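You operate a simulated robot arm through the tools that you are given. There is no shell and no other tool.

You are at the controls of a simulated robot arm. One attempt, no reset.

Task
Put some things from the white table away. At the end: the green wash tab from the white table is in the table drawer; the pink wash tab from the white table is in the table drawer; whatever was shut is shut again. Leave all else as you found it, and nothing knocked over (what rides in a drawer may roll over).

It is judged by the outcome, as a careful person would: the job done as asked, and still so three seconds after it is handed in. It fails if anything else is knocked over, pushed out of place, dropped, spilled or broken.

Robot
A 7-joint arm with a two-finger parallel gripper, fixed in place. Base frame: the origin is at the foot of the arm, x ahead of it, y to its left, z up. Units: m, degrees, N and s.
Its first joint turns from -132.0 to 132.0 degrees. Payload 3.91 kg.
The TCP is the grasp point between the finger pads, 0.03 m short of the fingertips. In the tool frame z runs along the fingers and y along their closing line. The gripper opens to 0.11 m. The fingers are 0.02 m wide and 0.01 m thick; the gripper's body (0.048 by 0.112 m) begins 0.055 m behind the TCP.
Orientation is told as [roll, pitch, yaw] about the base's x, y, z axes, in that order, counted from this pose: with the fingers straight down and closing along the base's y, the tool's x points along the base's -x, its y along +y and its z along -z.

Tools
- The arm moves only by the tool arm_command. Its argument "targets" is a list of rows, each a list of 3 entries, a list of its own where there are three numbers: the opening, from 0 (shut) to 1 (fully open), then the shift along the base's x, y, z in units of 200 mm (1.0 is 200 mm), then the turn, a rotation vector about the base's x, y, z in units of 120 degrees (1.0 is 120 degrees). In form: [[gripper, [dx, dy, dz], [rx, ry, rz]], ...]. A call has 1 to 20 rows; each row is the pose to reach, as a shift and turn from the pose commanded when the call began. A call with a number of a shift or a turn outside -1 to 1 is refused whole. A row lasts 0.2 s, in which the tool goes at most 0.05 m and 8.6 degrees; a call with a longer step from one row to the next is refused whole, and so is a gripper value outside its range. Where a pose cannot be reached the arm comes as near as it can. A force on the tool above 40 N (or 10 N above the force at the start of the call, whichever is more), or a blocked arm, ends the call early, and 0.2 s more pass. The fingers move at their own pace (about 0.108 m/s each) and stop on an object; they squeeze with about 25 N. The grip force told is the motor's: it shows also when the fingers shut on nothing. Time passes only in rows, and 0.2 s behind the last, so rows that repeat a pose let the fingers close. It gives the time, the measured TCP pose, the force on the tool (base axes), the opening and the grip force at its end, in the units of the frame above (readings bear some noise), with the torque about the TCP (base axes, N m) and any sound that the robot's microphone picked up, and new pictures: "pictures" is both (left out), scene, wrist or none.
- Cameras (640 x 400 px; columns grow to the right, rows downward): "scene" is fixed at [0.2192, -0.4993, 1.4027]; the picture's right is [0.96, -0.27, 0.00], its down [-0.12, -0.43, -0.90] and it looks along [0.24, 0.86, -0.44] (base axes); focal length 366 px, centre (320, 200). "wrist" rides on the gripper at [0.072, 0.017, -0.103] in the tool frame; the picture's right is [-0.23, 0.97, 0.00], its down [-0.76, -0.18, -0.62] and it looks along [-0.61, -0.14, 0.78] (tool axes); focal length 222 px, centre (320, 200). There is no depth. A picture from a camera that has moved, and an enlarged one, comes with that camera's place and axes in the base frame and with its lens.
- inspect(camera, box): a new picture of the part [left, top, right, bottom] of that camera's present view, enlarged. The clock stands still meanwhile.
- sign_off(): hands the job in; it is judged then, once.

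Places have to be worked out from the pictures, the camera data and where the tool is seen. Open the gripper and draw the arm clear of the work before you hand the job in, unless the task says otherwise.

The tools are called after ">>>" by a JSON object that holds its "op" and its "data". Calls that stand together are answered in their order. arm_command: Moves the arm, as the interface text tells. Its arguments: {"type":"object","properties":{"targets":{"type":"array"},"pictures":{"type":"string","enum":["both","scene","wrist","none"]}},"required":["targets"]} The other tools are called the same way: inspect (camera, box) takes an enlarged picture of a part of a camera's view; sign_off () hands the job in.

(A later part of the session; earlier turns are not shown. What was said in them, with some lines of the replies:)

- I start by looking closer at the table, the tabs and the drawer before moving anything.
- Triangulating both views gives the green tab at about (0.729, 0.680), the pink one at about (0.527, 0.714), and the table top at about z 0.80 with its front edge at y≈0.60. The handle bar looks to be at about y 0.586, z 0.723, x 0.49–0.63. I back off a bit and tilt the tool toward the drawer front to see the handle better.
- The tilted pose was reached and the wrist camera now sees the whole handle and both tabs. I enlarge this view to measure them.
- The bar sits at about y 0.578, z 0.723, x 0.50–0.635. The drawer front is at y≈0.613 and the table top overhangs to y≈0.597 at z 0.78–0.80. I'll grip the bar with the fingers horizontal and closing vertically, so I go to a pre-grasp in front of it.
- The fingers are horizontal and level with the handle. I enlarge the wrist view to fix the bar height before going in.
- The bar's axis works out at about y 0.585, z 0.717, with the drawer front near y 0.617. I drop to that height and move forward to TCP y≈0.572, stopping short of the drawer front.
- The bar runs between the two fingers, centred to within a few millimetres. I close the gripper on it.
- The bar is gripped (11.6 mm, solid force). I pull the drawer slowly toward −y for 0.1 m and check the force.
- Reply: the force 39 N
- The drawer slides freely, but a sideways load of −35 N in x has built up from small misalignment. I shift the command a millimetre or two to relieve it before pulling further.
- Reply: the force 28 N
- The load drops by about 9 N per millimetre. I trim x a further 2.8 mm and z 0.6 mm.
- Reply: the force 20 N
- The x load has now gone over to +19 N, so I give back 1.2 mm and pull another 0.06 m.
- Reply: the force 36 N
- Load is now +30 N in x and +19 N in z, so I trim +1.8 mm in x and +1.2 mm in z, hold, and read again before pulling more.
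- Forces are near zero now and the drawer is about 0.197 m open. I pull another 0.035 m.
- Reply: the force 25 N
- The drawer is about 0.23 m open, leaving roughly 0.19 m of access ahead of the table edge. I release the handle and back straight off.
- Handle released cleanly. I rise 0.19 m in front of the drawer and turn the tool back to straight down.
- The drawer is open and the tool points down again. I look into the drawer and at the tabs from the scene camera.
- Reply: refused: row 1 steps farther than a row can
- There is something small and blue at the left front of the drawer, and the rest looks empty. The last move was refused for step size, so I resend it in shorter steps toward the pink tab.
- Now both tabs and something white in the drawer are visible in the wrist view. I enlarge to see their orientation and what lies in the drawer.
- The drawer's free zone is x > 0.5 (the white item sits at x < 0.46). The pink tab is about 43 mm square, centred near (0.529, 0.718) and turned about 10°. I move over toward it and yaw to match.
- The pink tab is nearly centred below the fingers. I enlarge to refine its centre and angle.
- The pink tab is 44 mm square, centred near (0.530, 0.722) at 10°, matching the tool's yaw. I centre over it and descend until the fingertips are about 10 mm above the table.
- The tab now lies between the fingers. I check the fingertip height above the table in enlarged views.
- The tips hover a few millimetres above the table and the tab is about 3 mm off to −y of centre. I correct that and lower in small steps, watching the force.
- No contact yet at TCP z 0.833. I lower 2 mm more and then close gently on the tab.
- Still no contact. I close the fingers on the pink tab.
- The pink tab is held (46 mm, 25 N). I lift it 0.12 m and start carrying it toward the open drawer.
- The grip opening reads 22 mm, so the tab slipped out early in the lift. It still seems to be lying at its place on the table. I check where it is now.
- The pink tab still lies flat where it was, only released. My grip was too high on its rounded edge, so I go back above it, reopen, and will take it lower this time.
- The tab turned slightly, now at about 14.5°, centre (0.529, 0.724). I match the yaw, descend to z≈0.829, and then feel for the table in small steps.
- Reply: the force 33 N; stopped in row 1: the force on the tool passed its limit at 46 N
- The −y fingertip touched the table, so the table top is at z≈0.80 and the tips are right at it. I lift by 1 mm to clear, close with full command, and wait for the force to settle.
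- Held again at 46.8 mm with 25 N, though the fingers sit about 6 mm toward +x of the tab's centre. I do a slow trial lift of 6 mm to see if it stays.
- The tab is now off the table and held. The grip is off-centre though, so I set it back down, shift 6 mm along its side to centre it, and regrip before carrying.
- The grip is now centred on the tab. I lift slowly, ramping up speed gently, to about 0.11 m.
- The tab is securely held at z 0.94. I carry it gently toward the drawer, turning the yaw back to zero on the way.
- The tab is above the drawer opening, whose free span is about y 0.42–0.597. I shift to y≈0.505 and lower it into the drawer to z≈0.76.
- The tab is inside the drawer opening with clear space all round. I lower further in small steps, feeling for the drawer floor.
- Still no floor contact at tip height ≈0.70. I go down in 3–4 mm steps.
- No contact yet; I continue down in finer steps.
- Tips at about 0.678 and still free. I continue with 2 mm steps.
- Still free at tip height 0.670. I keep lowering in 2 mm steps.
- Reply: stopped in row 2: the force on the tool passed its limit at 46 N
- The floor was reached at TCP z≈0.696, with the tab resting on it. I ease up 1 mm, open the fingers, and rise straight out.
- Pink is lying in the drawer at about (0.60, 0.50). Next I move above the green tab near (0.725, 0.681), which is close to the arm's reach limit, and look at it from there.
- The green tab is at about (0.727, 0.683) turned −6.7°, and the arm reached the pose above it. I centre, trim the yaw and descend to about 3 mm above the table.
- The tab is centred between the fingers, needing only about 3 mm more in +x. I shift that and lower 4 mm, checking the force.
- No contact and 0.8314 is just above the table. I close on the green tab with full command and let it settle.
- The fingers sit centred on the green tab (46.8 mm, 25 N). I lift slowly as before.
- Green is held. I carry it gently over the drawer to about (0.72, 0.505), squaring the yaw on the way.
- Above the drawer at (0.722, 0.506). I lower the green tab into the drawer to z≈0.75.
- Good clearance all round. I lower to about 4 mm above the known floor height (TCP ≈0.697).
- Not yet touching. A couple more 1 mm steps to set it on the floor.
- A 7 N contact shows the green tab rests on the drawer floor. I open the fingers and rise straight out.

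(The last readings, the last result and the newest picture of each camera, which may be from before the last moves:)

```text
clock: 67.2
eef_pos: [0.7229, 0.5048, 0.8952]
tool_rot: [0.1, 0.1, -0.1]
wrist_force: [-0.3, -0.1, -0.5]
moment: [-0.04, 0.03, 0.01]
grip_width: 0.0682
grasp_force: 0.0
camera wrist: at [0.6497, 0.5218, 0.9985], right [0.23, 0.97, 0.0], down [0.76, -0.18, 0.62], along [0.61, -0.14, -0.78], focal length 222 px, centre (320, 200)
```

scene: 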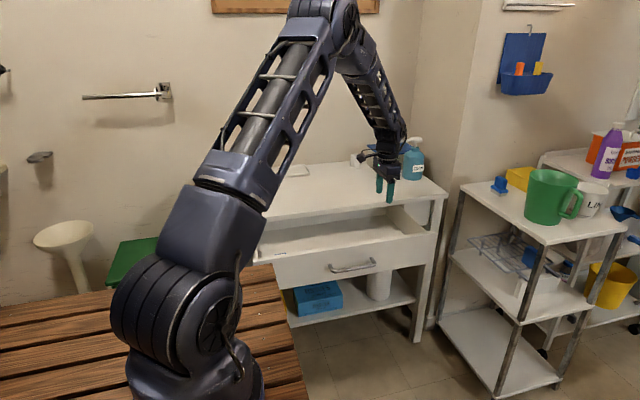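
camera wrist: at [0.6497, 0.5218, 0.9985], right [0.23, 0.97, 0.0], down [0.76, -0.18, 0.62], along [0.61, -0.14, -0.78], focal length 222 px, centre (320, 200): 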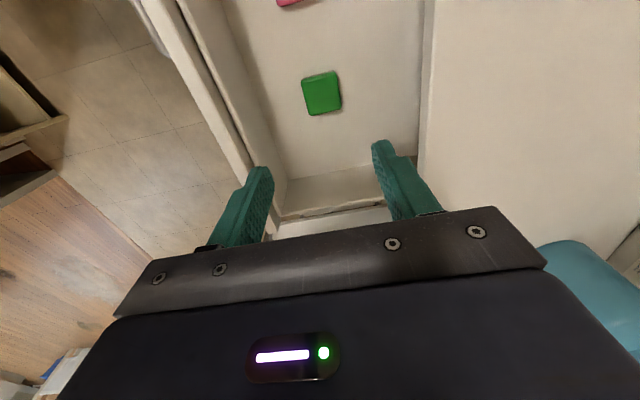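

Both tabs are now in the drawer. I head back in front of the drawer, first crossing above its front panel.

>>> {"op": "arm_command", "data": {"targets": [[0.5, [-0.1, -0.12, 0.05], [0, 0, 0]], [0.4, [-0.22, -0.26, 0.1], [0, 0, 0]], [0.32, [-0.35, -0.41, 0.1], [0, 0, 0]], [0.32, [-0.48, -0.57, 0.1], [0, 0, 0]], [0.32, [-0.61, -0.74, 0.1], [0, 0, 0]], [0.32, [-0.72, -0.88, 0.1], [0, 0, 0]], [0.32, [-0.775, -0.98, 0.1], [0, 0, 0]]], "pictures": "both"}}

>>> {"op": "inspect", "data": {"camera": "scene", "box": [230, 150, 470, 300]}}

```text
clock: 68.8
eef_pos: [0.568, 0.3108, 0.9174]
tool_rot: [0.0, 0.0, 0.0]
wrist_force: [-0.7, 0.6, -0.3]
moment: [-0.04, 0.0, -0.01]
grip_width: 0.0352
grasp_force: 0.0
camera wrist: at [0.4939, 0.3282, 1.0189], right [0.23, 0.97, 0.0], down [0.76, -0.18, 0.62], along [0.61, -0.14, -0.78], focal length 222 px, centre (320, 200)
```

scene: 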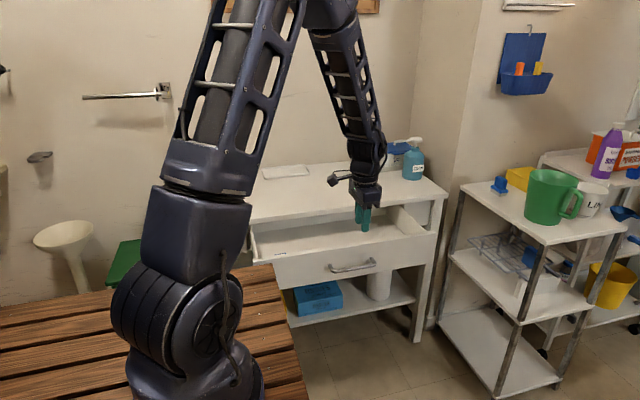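
wrist: 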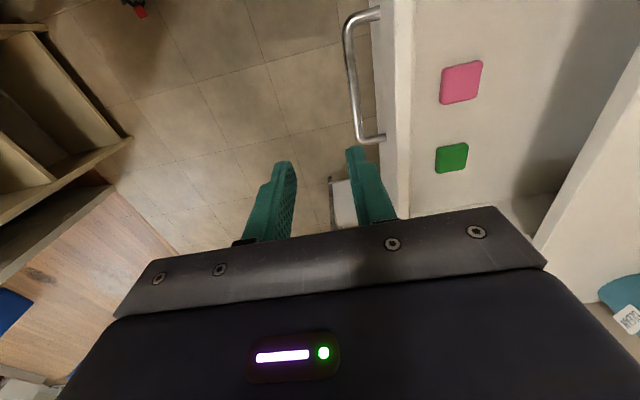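

```text
2.67 times, centred on (350, 225) of scene
camera zoom: at [0.2192, -0.4993, 1.4027], right [0.96, -0.27, 0.0], down [-0.12, -0.43, -0.9], along [0.24, 0.86, -0.44], focal length 977 px, centre (240, 133)
```

zoom: 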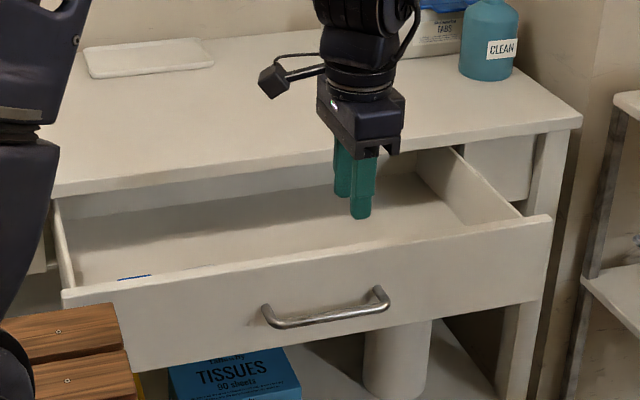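

Both tabs are seen in the drawer and the drawer hasn't moved. I back off to y≈0.25, turn the fingers horizontal again and lower to handle height.

>>> {"op": "arm_command", "data": {"targets": [[0.32, [0, -0.1, 0], [0.06, 0, 0]], [0.32, [0, -0.2, 0], [0.13, 0, 0]], [0.32, [0, -0.3, 0], [0.2, 0, 0]], [0.32, [0, -0.3, 0], [0.27, 0, 0]], [0.32, [0, -0.3, 0], [0.34, 0, 0]], [0.32, [0, -0.3, 0], [0.41, 0, 0]], [0.32, [0, -0.3, 0], [0.48, 0, 0]], [0.32, [0, -0.3, 0], [0.55, 0, 0]], [0.32, [0, -0.3, 0], [0.62, 0, 0]], [0.32, [0, -0.3, 0], [0.69, 0, 0]], [0.32, [0, -0.3, 0], [0.75, 0, 0]], [0.32, [0, -0.3, -0.15], [0.75, 0, 0]], [0.32, [0, -0.3, -0.35], [0.75, 0, 0]], [0.32, [0, -0.3, -0.55], [0.75, 0, 0]], [0.32, [0, -0.3, -0.75], [0.75, 0, 0]], [0.32, [0, -0.3, -0.92], [0.75, 0, 0]], [0.32, [0, -0.3, -1.0], [0.75, 0, 0]]], "pictures": "both"}}

>>> {"op": "inspect", "data": {"camera": "wrist", "box": [200, 20, 440, 240]}}

```text
clock: 72.4
eef_pos: [0.567, 0.2523, 0.7153]
tool_rot: [90.0, 0.0, 0.1]
wrist_force: [0.7, -0.2, 0.1]
moment: [0.02, 0.0, -0.01]
grip_width: 0.0352
grasp_force: 0.1
camera wrist: at [0.4943, 0.1481, 0.7316], right [0.23, 0.0, 0.97], down [0.76, -0.62, -0.18], along [0.61, 0.78, -0.14], focal length 222 px, centre (320, 200)
```

scene: 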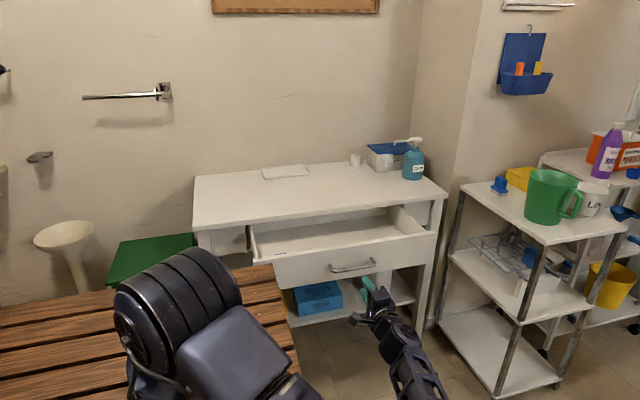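
wrist: 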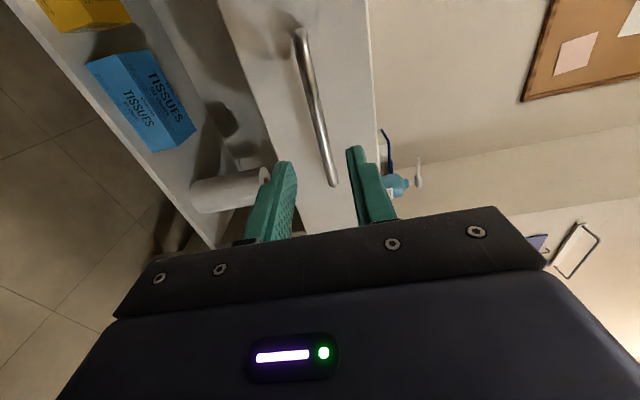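

```text
1.82 times, centred on (320, 130) of wrist
camera zoom: at [0.4943, 0.1481, 0.7316], right [0.23, 0.0, 0.97], down [0.76, -0.62, -0.18], along [0.61, 0.78, -0.14], focal length 404 px, centre (320, 327)
```

zoom: 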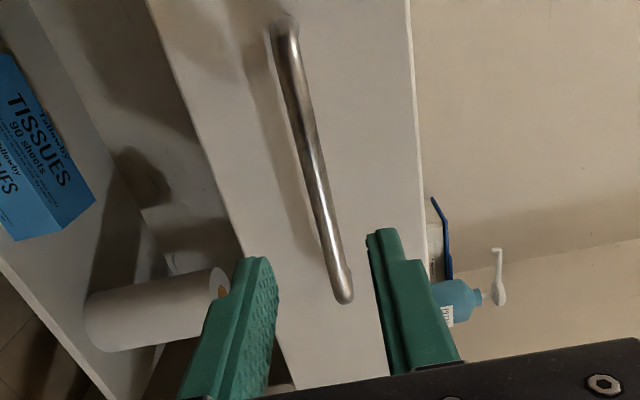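

The bar lies midway between the fingers at z≈0.716. The arm's elbow has swung to another posture, but nothing is in contact. I go forward so the fingers straddle the bar without yet touching the panel.

>>> {"op": "arm_command", "data": {"targets": [[0.32, [0, 0.08, 0.002], [0, 0, 0]], [0.32, [0, 0.18, 0.002], [0, 0, 0]], [0.32, [0, 0.28, 0.002], [0, 0, 0]], [0.32, [0, 0.37, 0.002], [0, 0, 0]], [0.32, [0, 0.44, 0.002], [0, 0, 0]]], "pictures": "both"}}

>>> {"op": "inspect", "data": {"camera": "wrist", "box": [220, 20, 440, 240]}}

```text
clock: 73.6
eef_pos: [0.5683, 0.3388, 0.7154]
tool_rot: [90.0, 0.1, 0.0]
wrist_force: [0.4, 0.6, -0.3]
moment: [-0.02, 0.0, -0.03]
grip_width: 0.0354
grasp_force: 0.0
camera wrist: at [0.4946, 0.2357, 0.7318], right [0.23, 0.0, 0.97], down [0.76, -0.62, -0.18], along [0.61, 0.78, -0.14], focal length 222 px, centre (320, 200)
```

scene: 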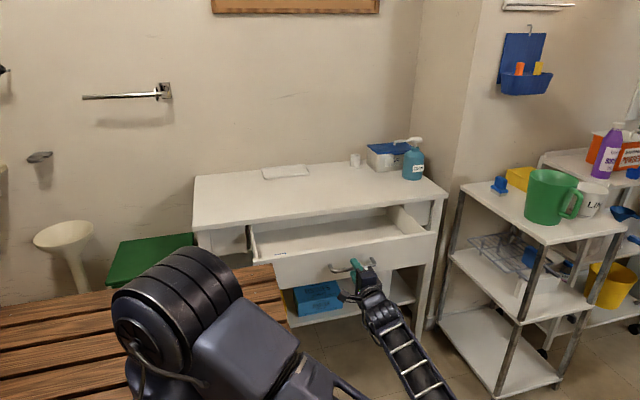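
wrist: 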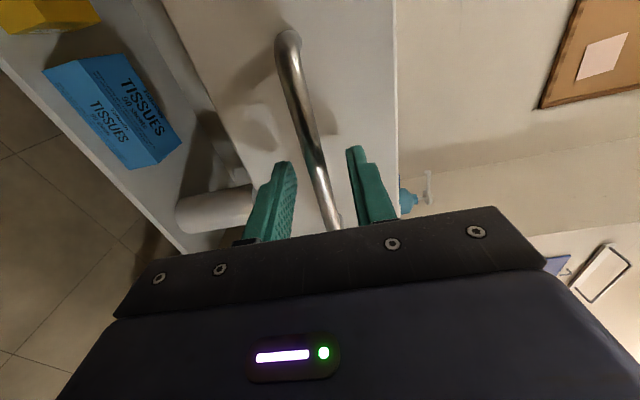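

```text
1.82 times, centred on (330, 130) of wrist
camera zoom: at [0.4946, 0.2357, 0.7318], right [0.23, 0.0, 0.97], down [0.76, -0.62, -0.18], along [0.61, 0.78, -0.14], focal length 404 px, centre (302, 327)
```

zoom: 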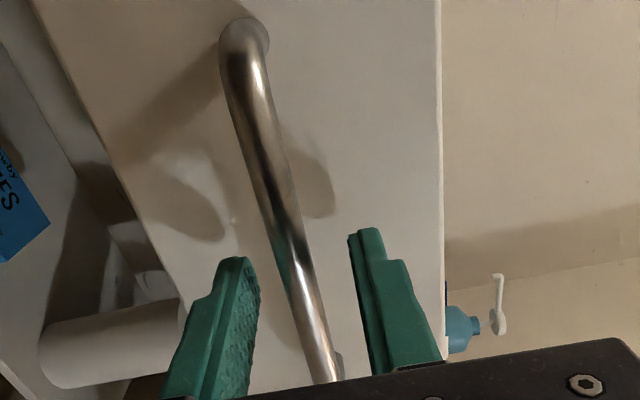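

The fingers straddle the bar evenly. I push gently against the front panel, about 10 mm per step.

>>> {"op": "arm_command", "data": {"targets": [[0.32, [0, 0.03, 0], [0, 0, 0]], [0.32, [0, 0.06, 0], [0, 0, 0]], [0.32, [0, 0.09, 0], [0, 0, 0]], [0.32, [0, 0.12, 0], [0, 0, 0]], [0.32, [0, 0.16, 0], [0, 0, 0]], [0.32, [0, 0.2, 0], [0, 0, 0]], [0.32, [0, 0.25, 0], [0, 0, 0]], [0.32, [0, 0.3, 0], [0, 0, 0]], [0.32, [0, 0.35, 0], [0, 0, 0]], [0.32, [0, 0.4, 0], [0, 0, 0]], [0.32, [0, 0.44, 0], [0, 0, 0]], [0.32, [0, 0.47, 0], [0, 0, 0]]], "pictures": "both"}}

```text
clock: 76.2
eef_pos: [0.5668, 0.4324, 0.7154]
tool_rot: [89.9, 0.0, 0.0]
wrist_force: [-0.4, 0.1, 0.2]
moment: [0.03, -0.02, 0.0]
grip_width: 0.0353
grasp_force: 0.0
camera wrist: at [0.4934, 0.3282, 0.7317], right [0.23, 0.0, 0.97], down [0.76, -0.62, -0.18], along [0.61, 0.78, -0.14], focal length 222 px, centre (320, 200)
```

scene: 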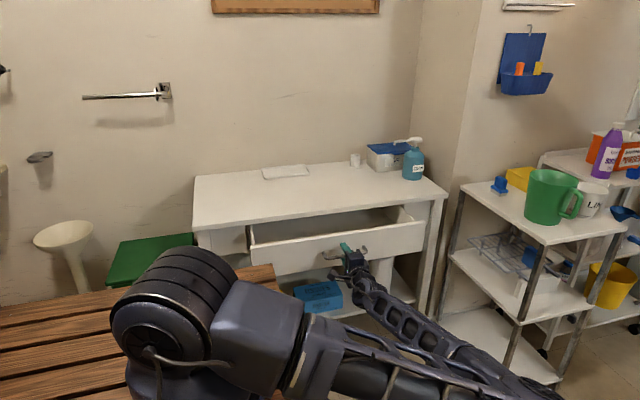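
wrist: 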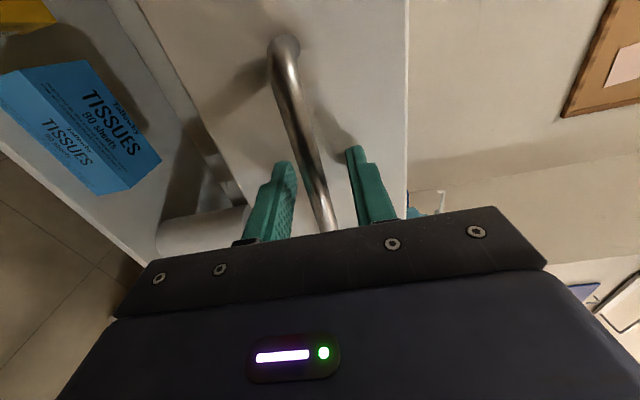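

The drawer is sliding shut with almost no force. The arm is now in a low-elbow posture, so I check its clearance to the bench and trolley before continuing.

>>> {"op": "inspect", "data": {"camera": "scene", "box": [80, 200, 400, 400]}}

>>> {"op": "inspect", "data": {"camera": "scene", "box": [320, 200, 640, 400]}}

```text
2.00 times, centred on (240, 300) of scene
camera zoom: at [0.2192, -0.4993, 1.4027], right [0.96, -0.27, 0.0], down [-0.12, -0.43, -0.9], along [0.24, 0.86, -0.44], focal length 732 px, centre (480, 0)
```

zoom: 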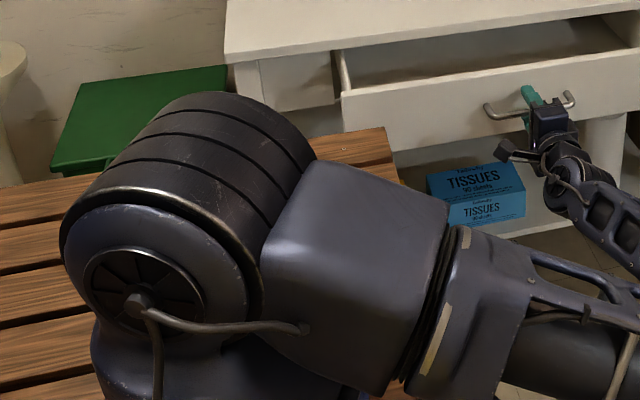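

```text
2.00 times, centred on (480, 300) of scene
camera zoom: at [0.2192, -0.4993, 1.4027], right [0.96, -0.27, 0.0], down [-0.12, -0.43, -0.9], along [0.24, 0.86, -0.44], focal length 732 px, centre (0, 0)
```

zoom: 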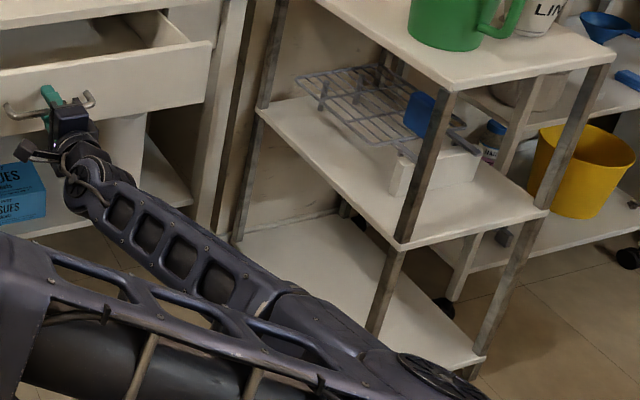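

The elbow is well in front of the trolley (roughly 0.4 m clear), and nothing touches the bench. I continue pushing the drawer to about 35 mm short of closed.

>>> {"op": "arm_command", "data": {"targets": [[0.32, [0, 0.03, 0], [0, 0, 0]], [0.32, [0, 0.07, 0], [0, 0, 0]], [0.32, [0, 0.12, 0], [0, 0, 0]], [0.32, [0, 0.17, 0], [0, 0, 0]], [0.32, [0, 0.22, 0], [0, 0, 0]], [0.32, [0, 0.27, 0], [0, 0, 0]], [0.32, [0, 0.32, 0], [0, 0, 0]], [0.32, [0, 0.37, 0], [0, 0, 0]], [0.32, [0, 0.42, 0], [0, 0, 0]], [0.32, [0, 0.47, 0], [0, 0, 0]], [0.32, [0, 0.52, 0], [0, 0, 0]], [0.32, [0, 0.56, 0], [0, 0, 0]], [0.32, [0, 0.59, 0], [0, 0, 0]]], "pictures": "both"}}

```text
clock: 79.0
eef_pos: [0.5675, 0.5507, 0.7145]
tool_rot: [89.9, -0.1, 0.0]
wrist_force: [0.7, -0.3, 0.7]
moment: [-0.01, 0.04, -0.01]
grip_width: 0.0356
grasp_force: 0.0
camera wrist: at [0.494, 0.4473, 0.732], right [0.23, 0.0, 0.97], down [0.76, -0.62, -0.18], along [0.61, 0.78, -0.14], focal length 222 px, centre (320, 200)
```

scene: 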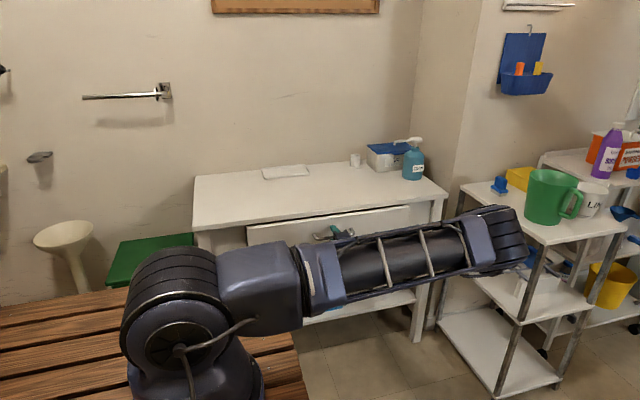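
wrist: 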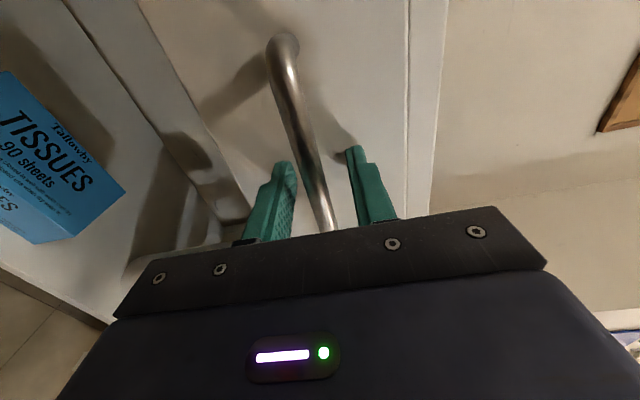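

Nearly shut: the panel has about 35 mm to go and forces are still near zero. I push the last part in 5 mm steps and watch for the end stop.

>>> {"op": "arm_command", "data": {"targets": [[0.32, [0, 0.02, 0], [0, 0, 0]], [0.32, [0, 0.045, 0], [0, 0, 0]], [0.32, [0, 0.07, 0], [0, 0, 0]], [0.32, [0, 0.095, 0], [0, 0, 0]], [0.32, [0, 0.12, 0], [0, 0, 0]], [0.32, [0, 0.14, 0], [0, 0, 0]]], "pictures": "wrist"}}

```text
clock: 80.4
eef_pos: [0.5666, 0.5776, 0.716]
tool_rot: [90.0, 0.0, 0.0]
wrist_force: [-0.6, 1.0, -0.4]
moment: [-0.04, 0.04, -0.01]
grip_width: 0.035
grasp_force: 0.1
camera wrist: at [0.4938, 0.4744, 0.7313], right [0.23, 0.0, 0.97], down [0.76, -0.62, -0.18], along [0.61, 0.78, -0.14], focal length 222 px, centre (320, 200)
```

wrist: 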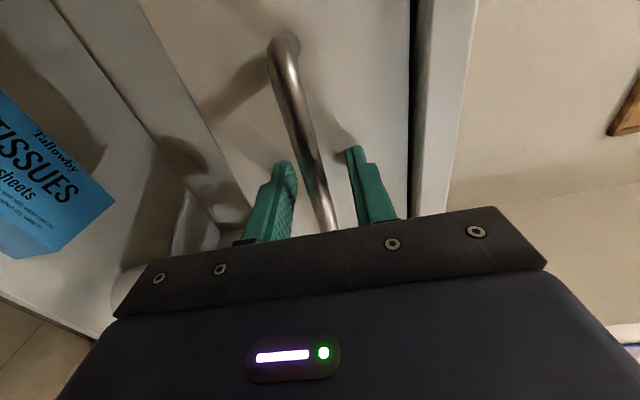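

No end stop yet. I continue with 2–3 mm steps.

>>> {"op": "arm_command", "data": {"targets": [[0.32, [0, 0.012, 0], [0, 0, 0]], [0.32, [0, 0.024, 0], [0, 0, 0]], [0.32, [0, 0.036, 0], [0, 0, 0]], [0.32, [0, 0.048, 0], [0, 0, 0]]], "pictures": "wrist"}}

```text
clock: 81.4
eef_pos: [0.5656, 0.5883, 0.7146]
tool_rot: [90.0, 0.0, 0.0]
wrist_force: [0.4, -0.5, 0.3]
moment: [-0.01, 0.05, 0.0]
grip_width: 0.0354
grasp_force: 0.1
camera wrist: at [0.493, 0.4849, 0.731], right [0.23, 0.0, 0.97], down [0.76, -0.62, -0.18], along [0.61, 0.78, -0.14], focal length 222 px, centre (320, 200)
```

wrist: 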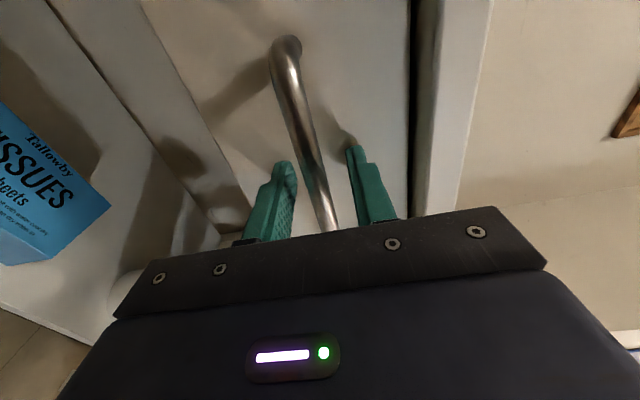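

Still sliding freely. A few more 2 mm steps.

>>> {"op": "arm_command", "data": {"targets": [[0.32, [0, 0.01, 0], [0, 0, 0]], [0.32, [0, 0.02, 0], [0, 0, 0]], [0.32, [0, 0.03, 0], [0, 0, 0]]], "pictures": "wrist"}}

```text
clock: 82.2
eef_pos: [0.5677, 0.592, 0.7145]
tool_rot: [89.9, -0.1, 0.1]
wrist_force: [-2.1, -13.6, 2.5]
moment: [0.4, -0.17, 0.0]
grip_width: 0.0366
grasp_force: 1.3
stopped in row 3: the force on the tool passed its limit at 44 N (the readings are from after the stop); the commanded pose is now the measured one
camera wrist: at [0.494, 0.4884, 0.7306], right [0.23, 0.0, 0.97], down [0.76, -0.62, -0.18], along [0.61, 0.78, -0.14], focal length 222 px, centre (320, 200)
```

wrist: 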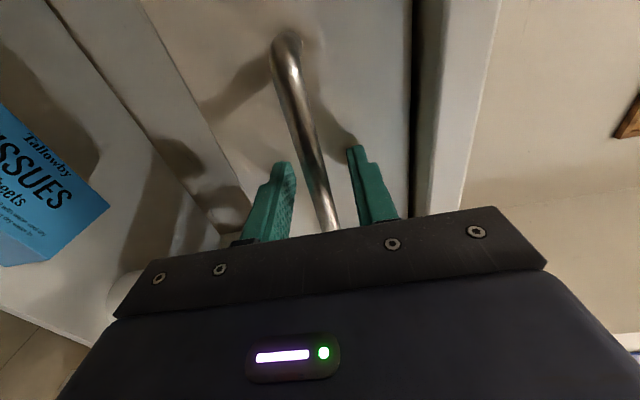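

A firm end stop (44 N) at TCP y≈0.592 means the drawer is shut. I back straight out without touching the bar.

>>> {"op": "arm_command", "data": {"targets": [[0.32, [0, -0.02, 0], [0, 0, 0]], [0.32, [0, -0.08, 0], [0, 0, 0]], [0.32, [0, -0.18, 0], [0, 0, 0]], [0.32, [0, -0.32, 0], [0, 0, 0]], [0.32, [0, -0.48, 0], [0, 0, 0]], [0.32, [0, -0.65, 0], [0, 0, 0]], [0.32, [0, -0.8, 0], [0, 0, 0]], [0.32, [0, -0.9, 0], [0, 0, 0]]], "pictures": "both"}}

>>> {"op": "inspect", "data": {"camera": "wrist", "box": [160, 0, 480, 200]}}

```text
clock: 84.0
eef_pos: [0.565, 0.4128, 0.7136]
tool_rot: [89.9, 0.0, 0.1]
wrist_force: [-1.2, 0.4, 0.7]
moment: [-0.02, 0.0, 0.02]
grip_width: 0.0353
grasp_force: 0.1
camera wrist: at [0.4918, 0.309, 0.7288], right [0.23, 0.0, 0.97], down [0.76, -0.62, -0.18], along [0.61, 0.78, -0.14], focal length 222 px, centre (320, 200)
```

scene: 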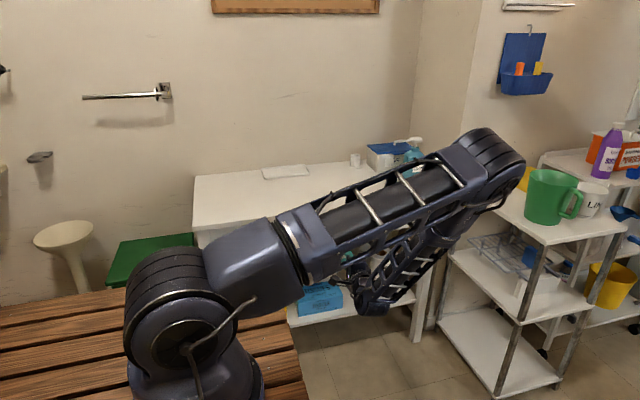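
wrist: 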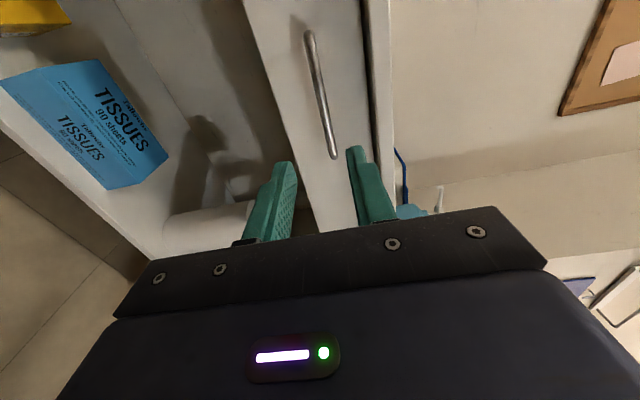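

```text
2.00 times, centred on (320, 100) of wrist
camera zoom: at [0.4918, 0.309, 0.7288], right [0.23, 0.0, 0.97], down [0.76, -0.62, -0.18], along [0.61, 0.78, -0.14], focal length 444 px, centre (320, 400)
```

zoom: 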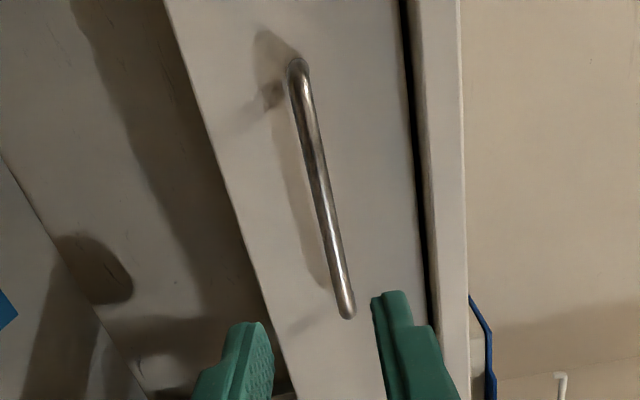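

The drawer front looks flush again. I raise the arm, turn the tool back down and open the gripper, to get a full view of the table.

>>> {"op": "arm_command", "data": {"targets": [[0.4, [0, -0.05, 0.15], [0, 0, 0]], [0.5, [0, -0.1, 0.35], [0, 0, 0]], [0.6, [0, -0.15, 0.55], [-0.06, 0, 0]], [0.8, [0, -0.2, 0.75], [-0.13, 0, 0]], [1, [0, -0.25, 0.9], [-0.2, 0, 0]], [1, [0, -0.3, 1.0], [-0.27, 0, 0]], [1, [0, -0.3, 1.0], [-0.34, 0, 0]], [1, [0, -0.3, 1.0], [-0.41, 0, 0]], [1, [0, -0.3, 1.0], [-0.48, 0, 0]], [1, [0, -0.3, 1.0], [-0.55, 0, 0]], [1, [0, -0.3, 1.0], [-0.62, 0, 0]], [1, [0, -0.3, 1.0], [-0.69, 0, 0]], [1, [0, -0.3, 1.0], [-0.75, 0, 0]]], "pictures": "both"}}

>>> {"op": "inspect", "data": {"camera": "scene", "box": [180, 140, 470, 320]}}

```text
clock: 86.8
eef_pos: [0.5677, 0.3529, 0.9142]
tool_rot: [-0.3, 0.0, 0.0]
wrist_force: [0.4, -1.1, -0.3]
moment: [0.05, -0.02, -0.01]
grip_width: 0.1099
grasp_force: 0.0
camera wrist: at [0.4948, 0.3685, 1.0174], right [0.23, 0.97, 0.0], down [0.76, -0.17, 0.62], along [0.61, -0.15, -0.78], focal length 222 px, centre (320, 200)
```

scene: 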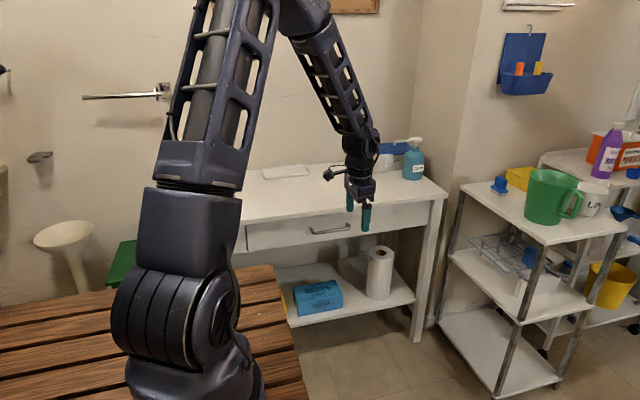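
wrist: 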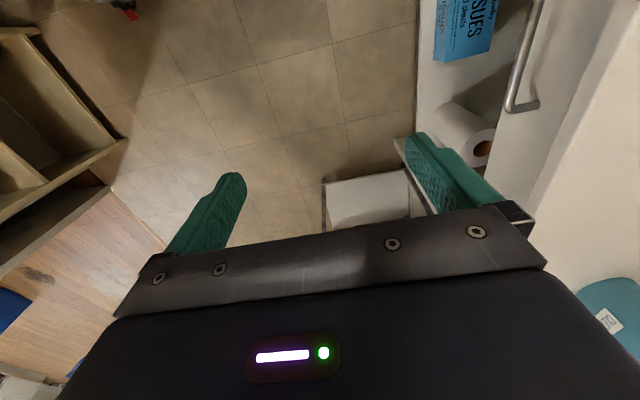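

```text
2.21 times, centred on (325, 230) of scene
camera zoom: at [0.2192, -0.4993, 1.4027], right [0.96, -0.27, 0.0], down [-0.12, -0.43, -0.9], along [0.24, 0.86, -0.44], focal length 808 px, centre (309, 134)
```

zoom: 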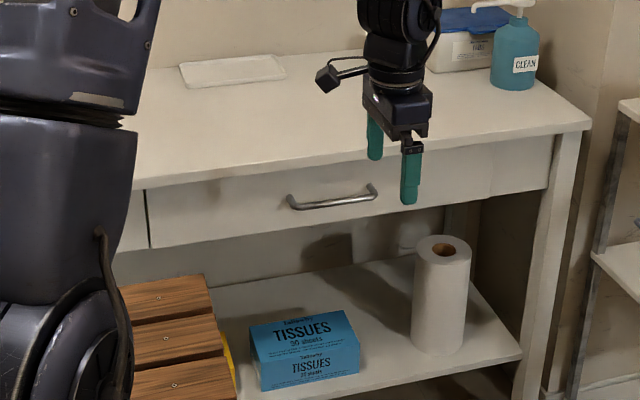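

The handle is back at exactly its original picture position, so the drawer is fully closed, and everything else looks untouched. I raise the arm clear to about the start pose and take a last look.

>>> {"op": "arm_command", "data": {"targets": [[1, [0.06, 0.02, 0.18], [0.0025, 0, 0]], [1, [0.12, 0.05, 0.37], [0.0025, 0, 0]], [1, [0.18, 0.08, 0.56], [0.0025, 0, 0]], [1, [0.24, 0.11, 0.75], [0.0025, 0, 0]], [1, [0.3, 0.15, 0.92], [0.0025, 0, 0]], [1, [0.3, 0.15, 0.92], [0.0025, 0, 0]]], "pictures": "both"}}

>>> {"op": "inspect", "data": {"camera": "scene", "box": [230, 130, 470, 280]}}

```text
clock: 88.2
eef_pos: [0.6233, 0.3846, 1.1001]
tool_rot: [0.0, 0.1, 0.0]
wrist_force: [0.5, 1.4, 0.8]
moment: [0.02, -0.03, 0.01]
grip_width: 0.1101
grasp_force: 0.0
camera wrist: at [0.5511, 0.4006, 1.2025], right [0.23, 0.97, 0.0], down [0.76, -0.18, 0.62], along [0.61, -0.14, -0.78], focal length 222 px, centre (320, 200)
```

scene: 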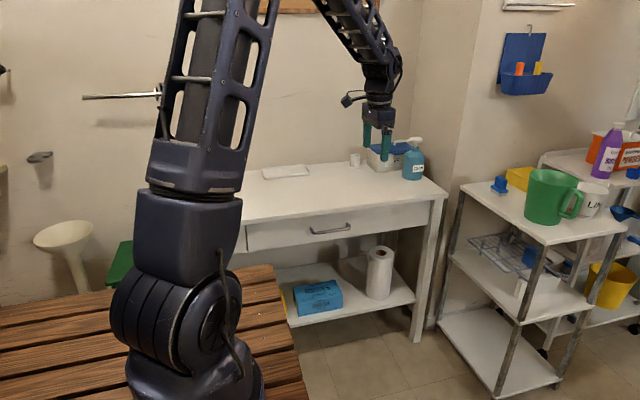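
wrist: 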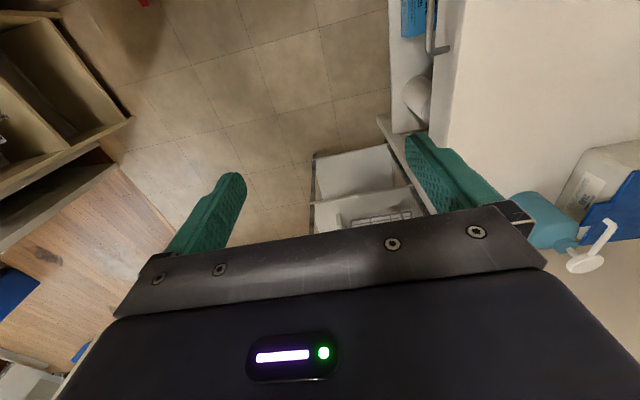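

```text
2.67 times, centred on (350, 205) of scene
camera zoom: at [0.2192, -0.4993, 1.4027], right [0.96, -0.27, 0.0], down [-0.12, -0.43, -0.9], along [0.24, 0.86, -0.44], focal length 977 px, centre (240, 187)
```

zoom: 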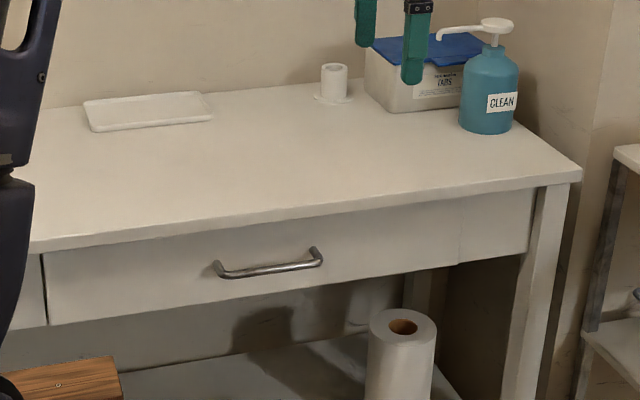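

The final pictures match the starting ones: the drawer is flush, the tray, dispenser, TABS box and bottle are in place, and both tabs are in the shut drawer. The gripper is open and clear of the work, so I hand the job in.

>>> {"op": "sign_off", "data": {}}

```text
The job is handed in.
```

Both wash tabs, pink and green, are in the table drawer, and the drawer is shut again. In the last pictures nothing else on or around the table had moved from its starting place.

- **Pink tab slip:** on my first try the pink tab slipped out of the gripper just as I lifted it. It stayed flat on the table, turned only a few degrees. I gripped it again nearer its centre and lifted more slowly, and it held.
- **In the drawer:** I set both tabs on the drawer floor rather than dropping them. They lie clear of the small items that were already at the left end.
- **Closing:** I pushed the drawer in until it met a firm stop. The handle is back in the same spot in the picture as at the start.

The arm is back near its starting pose with the gripper open.
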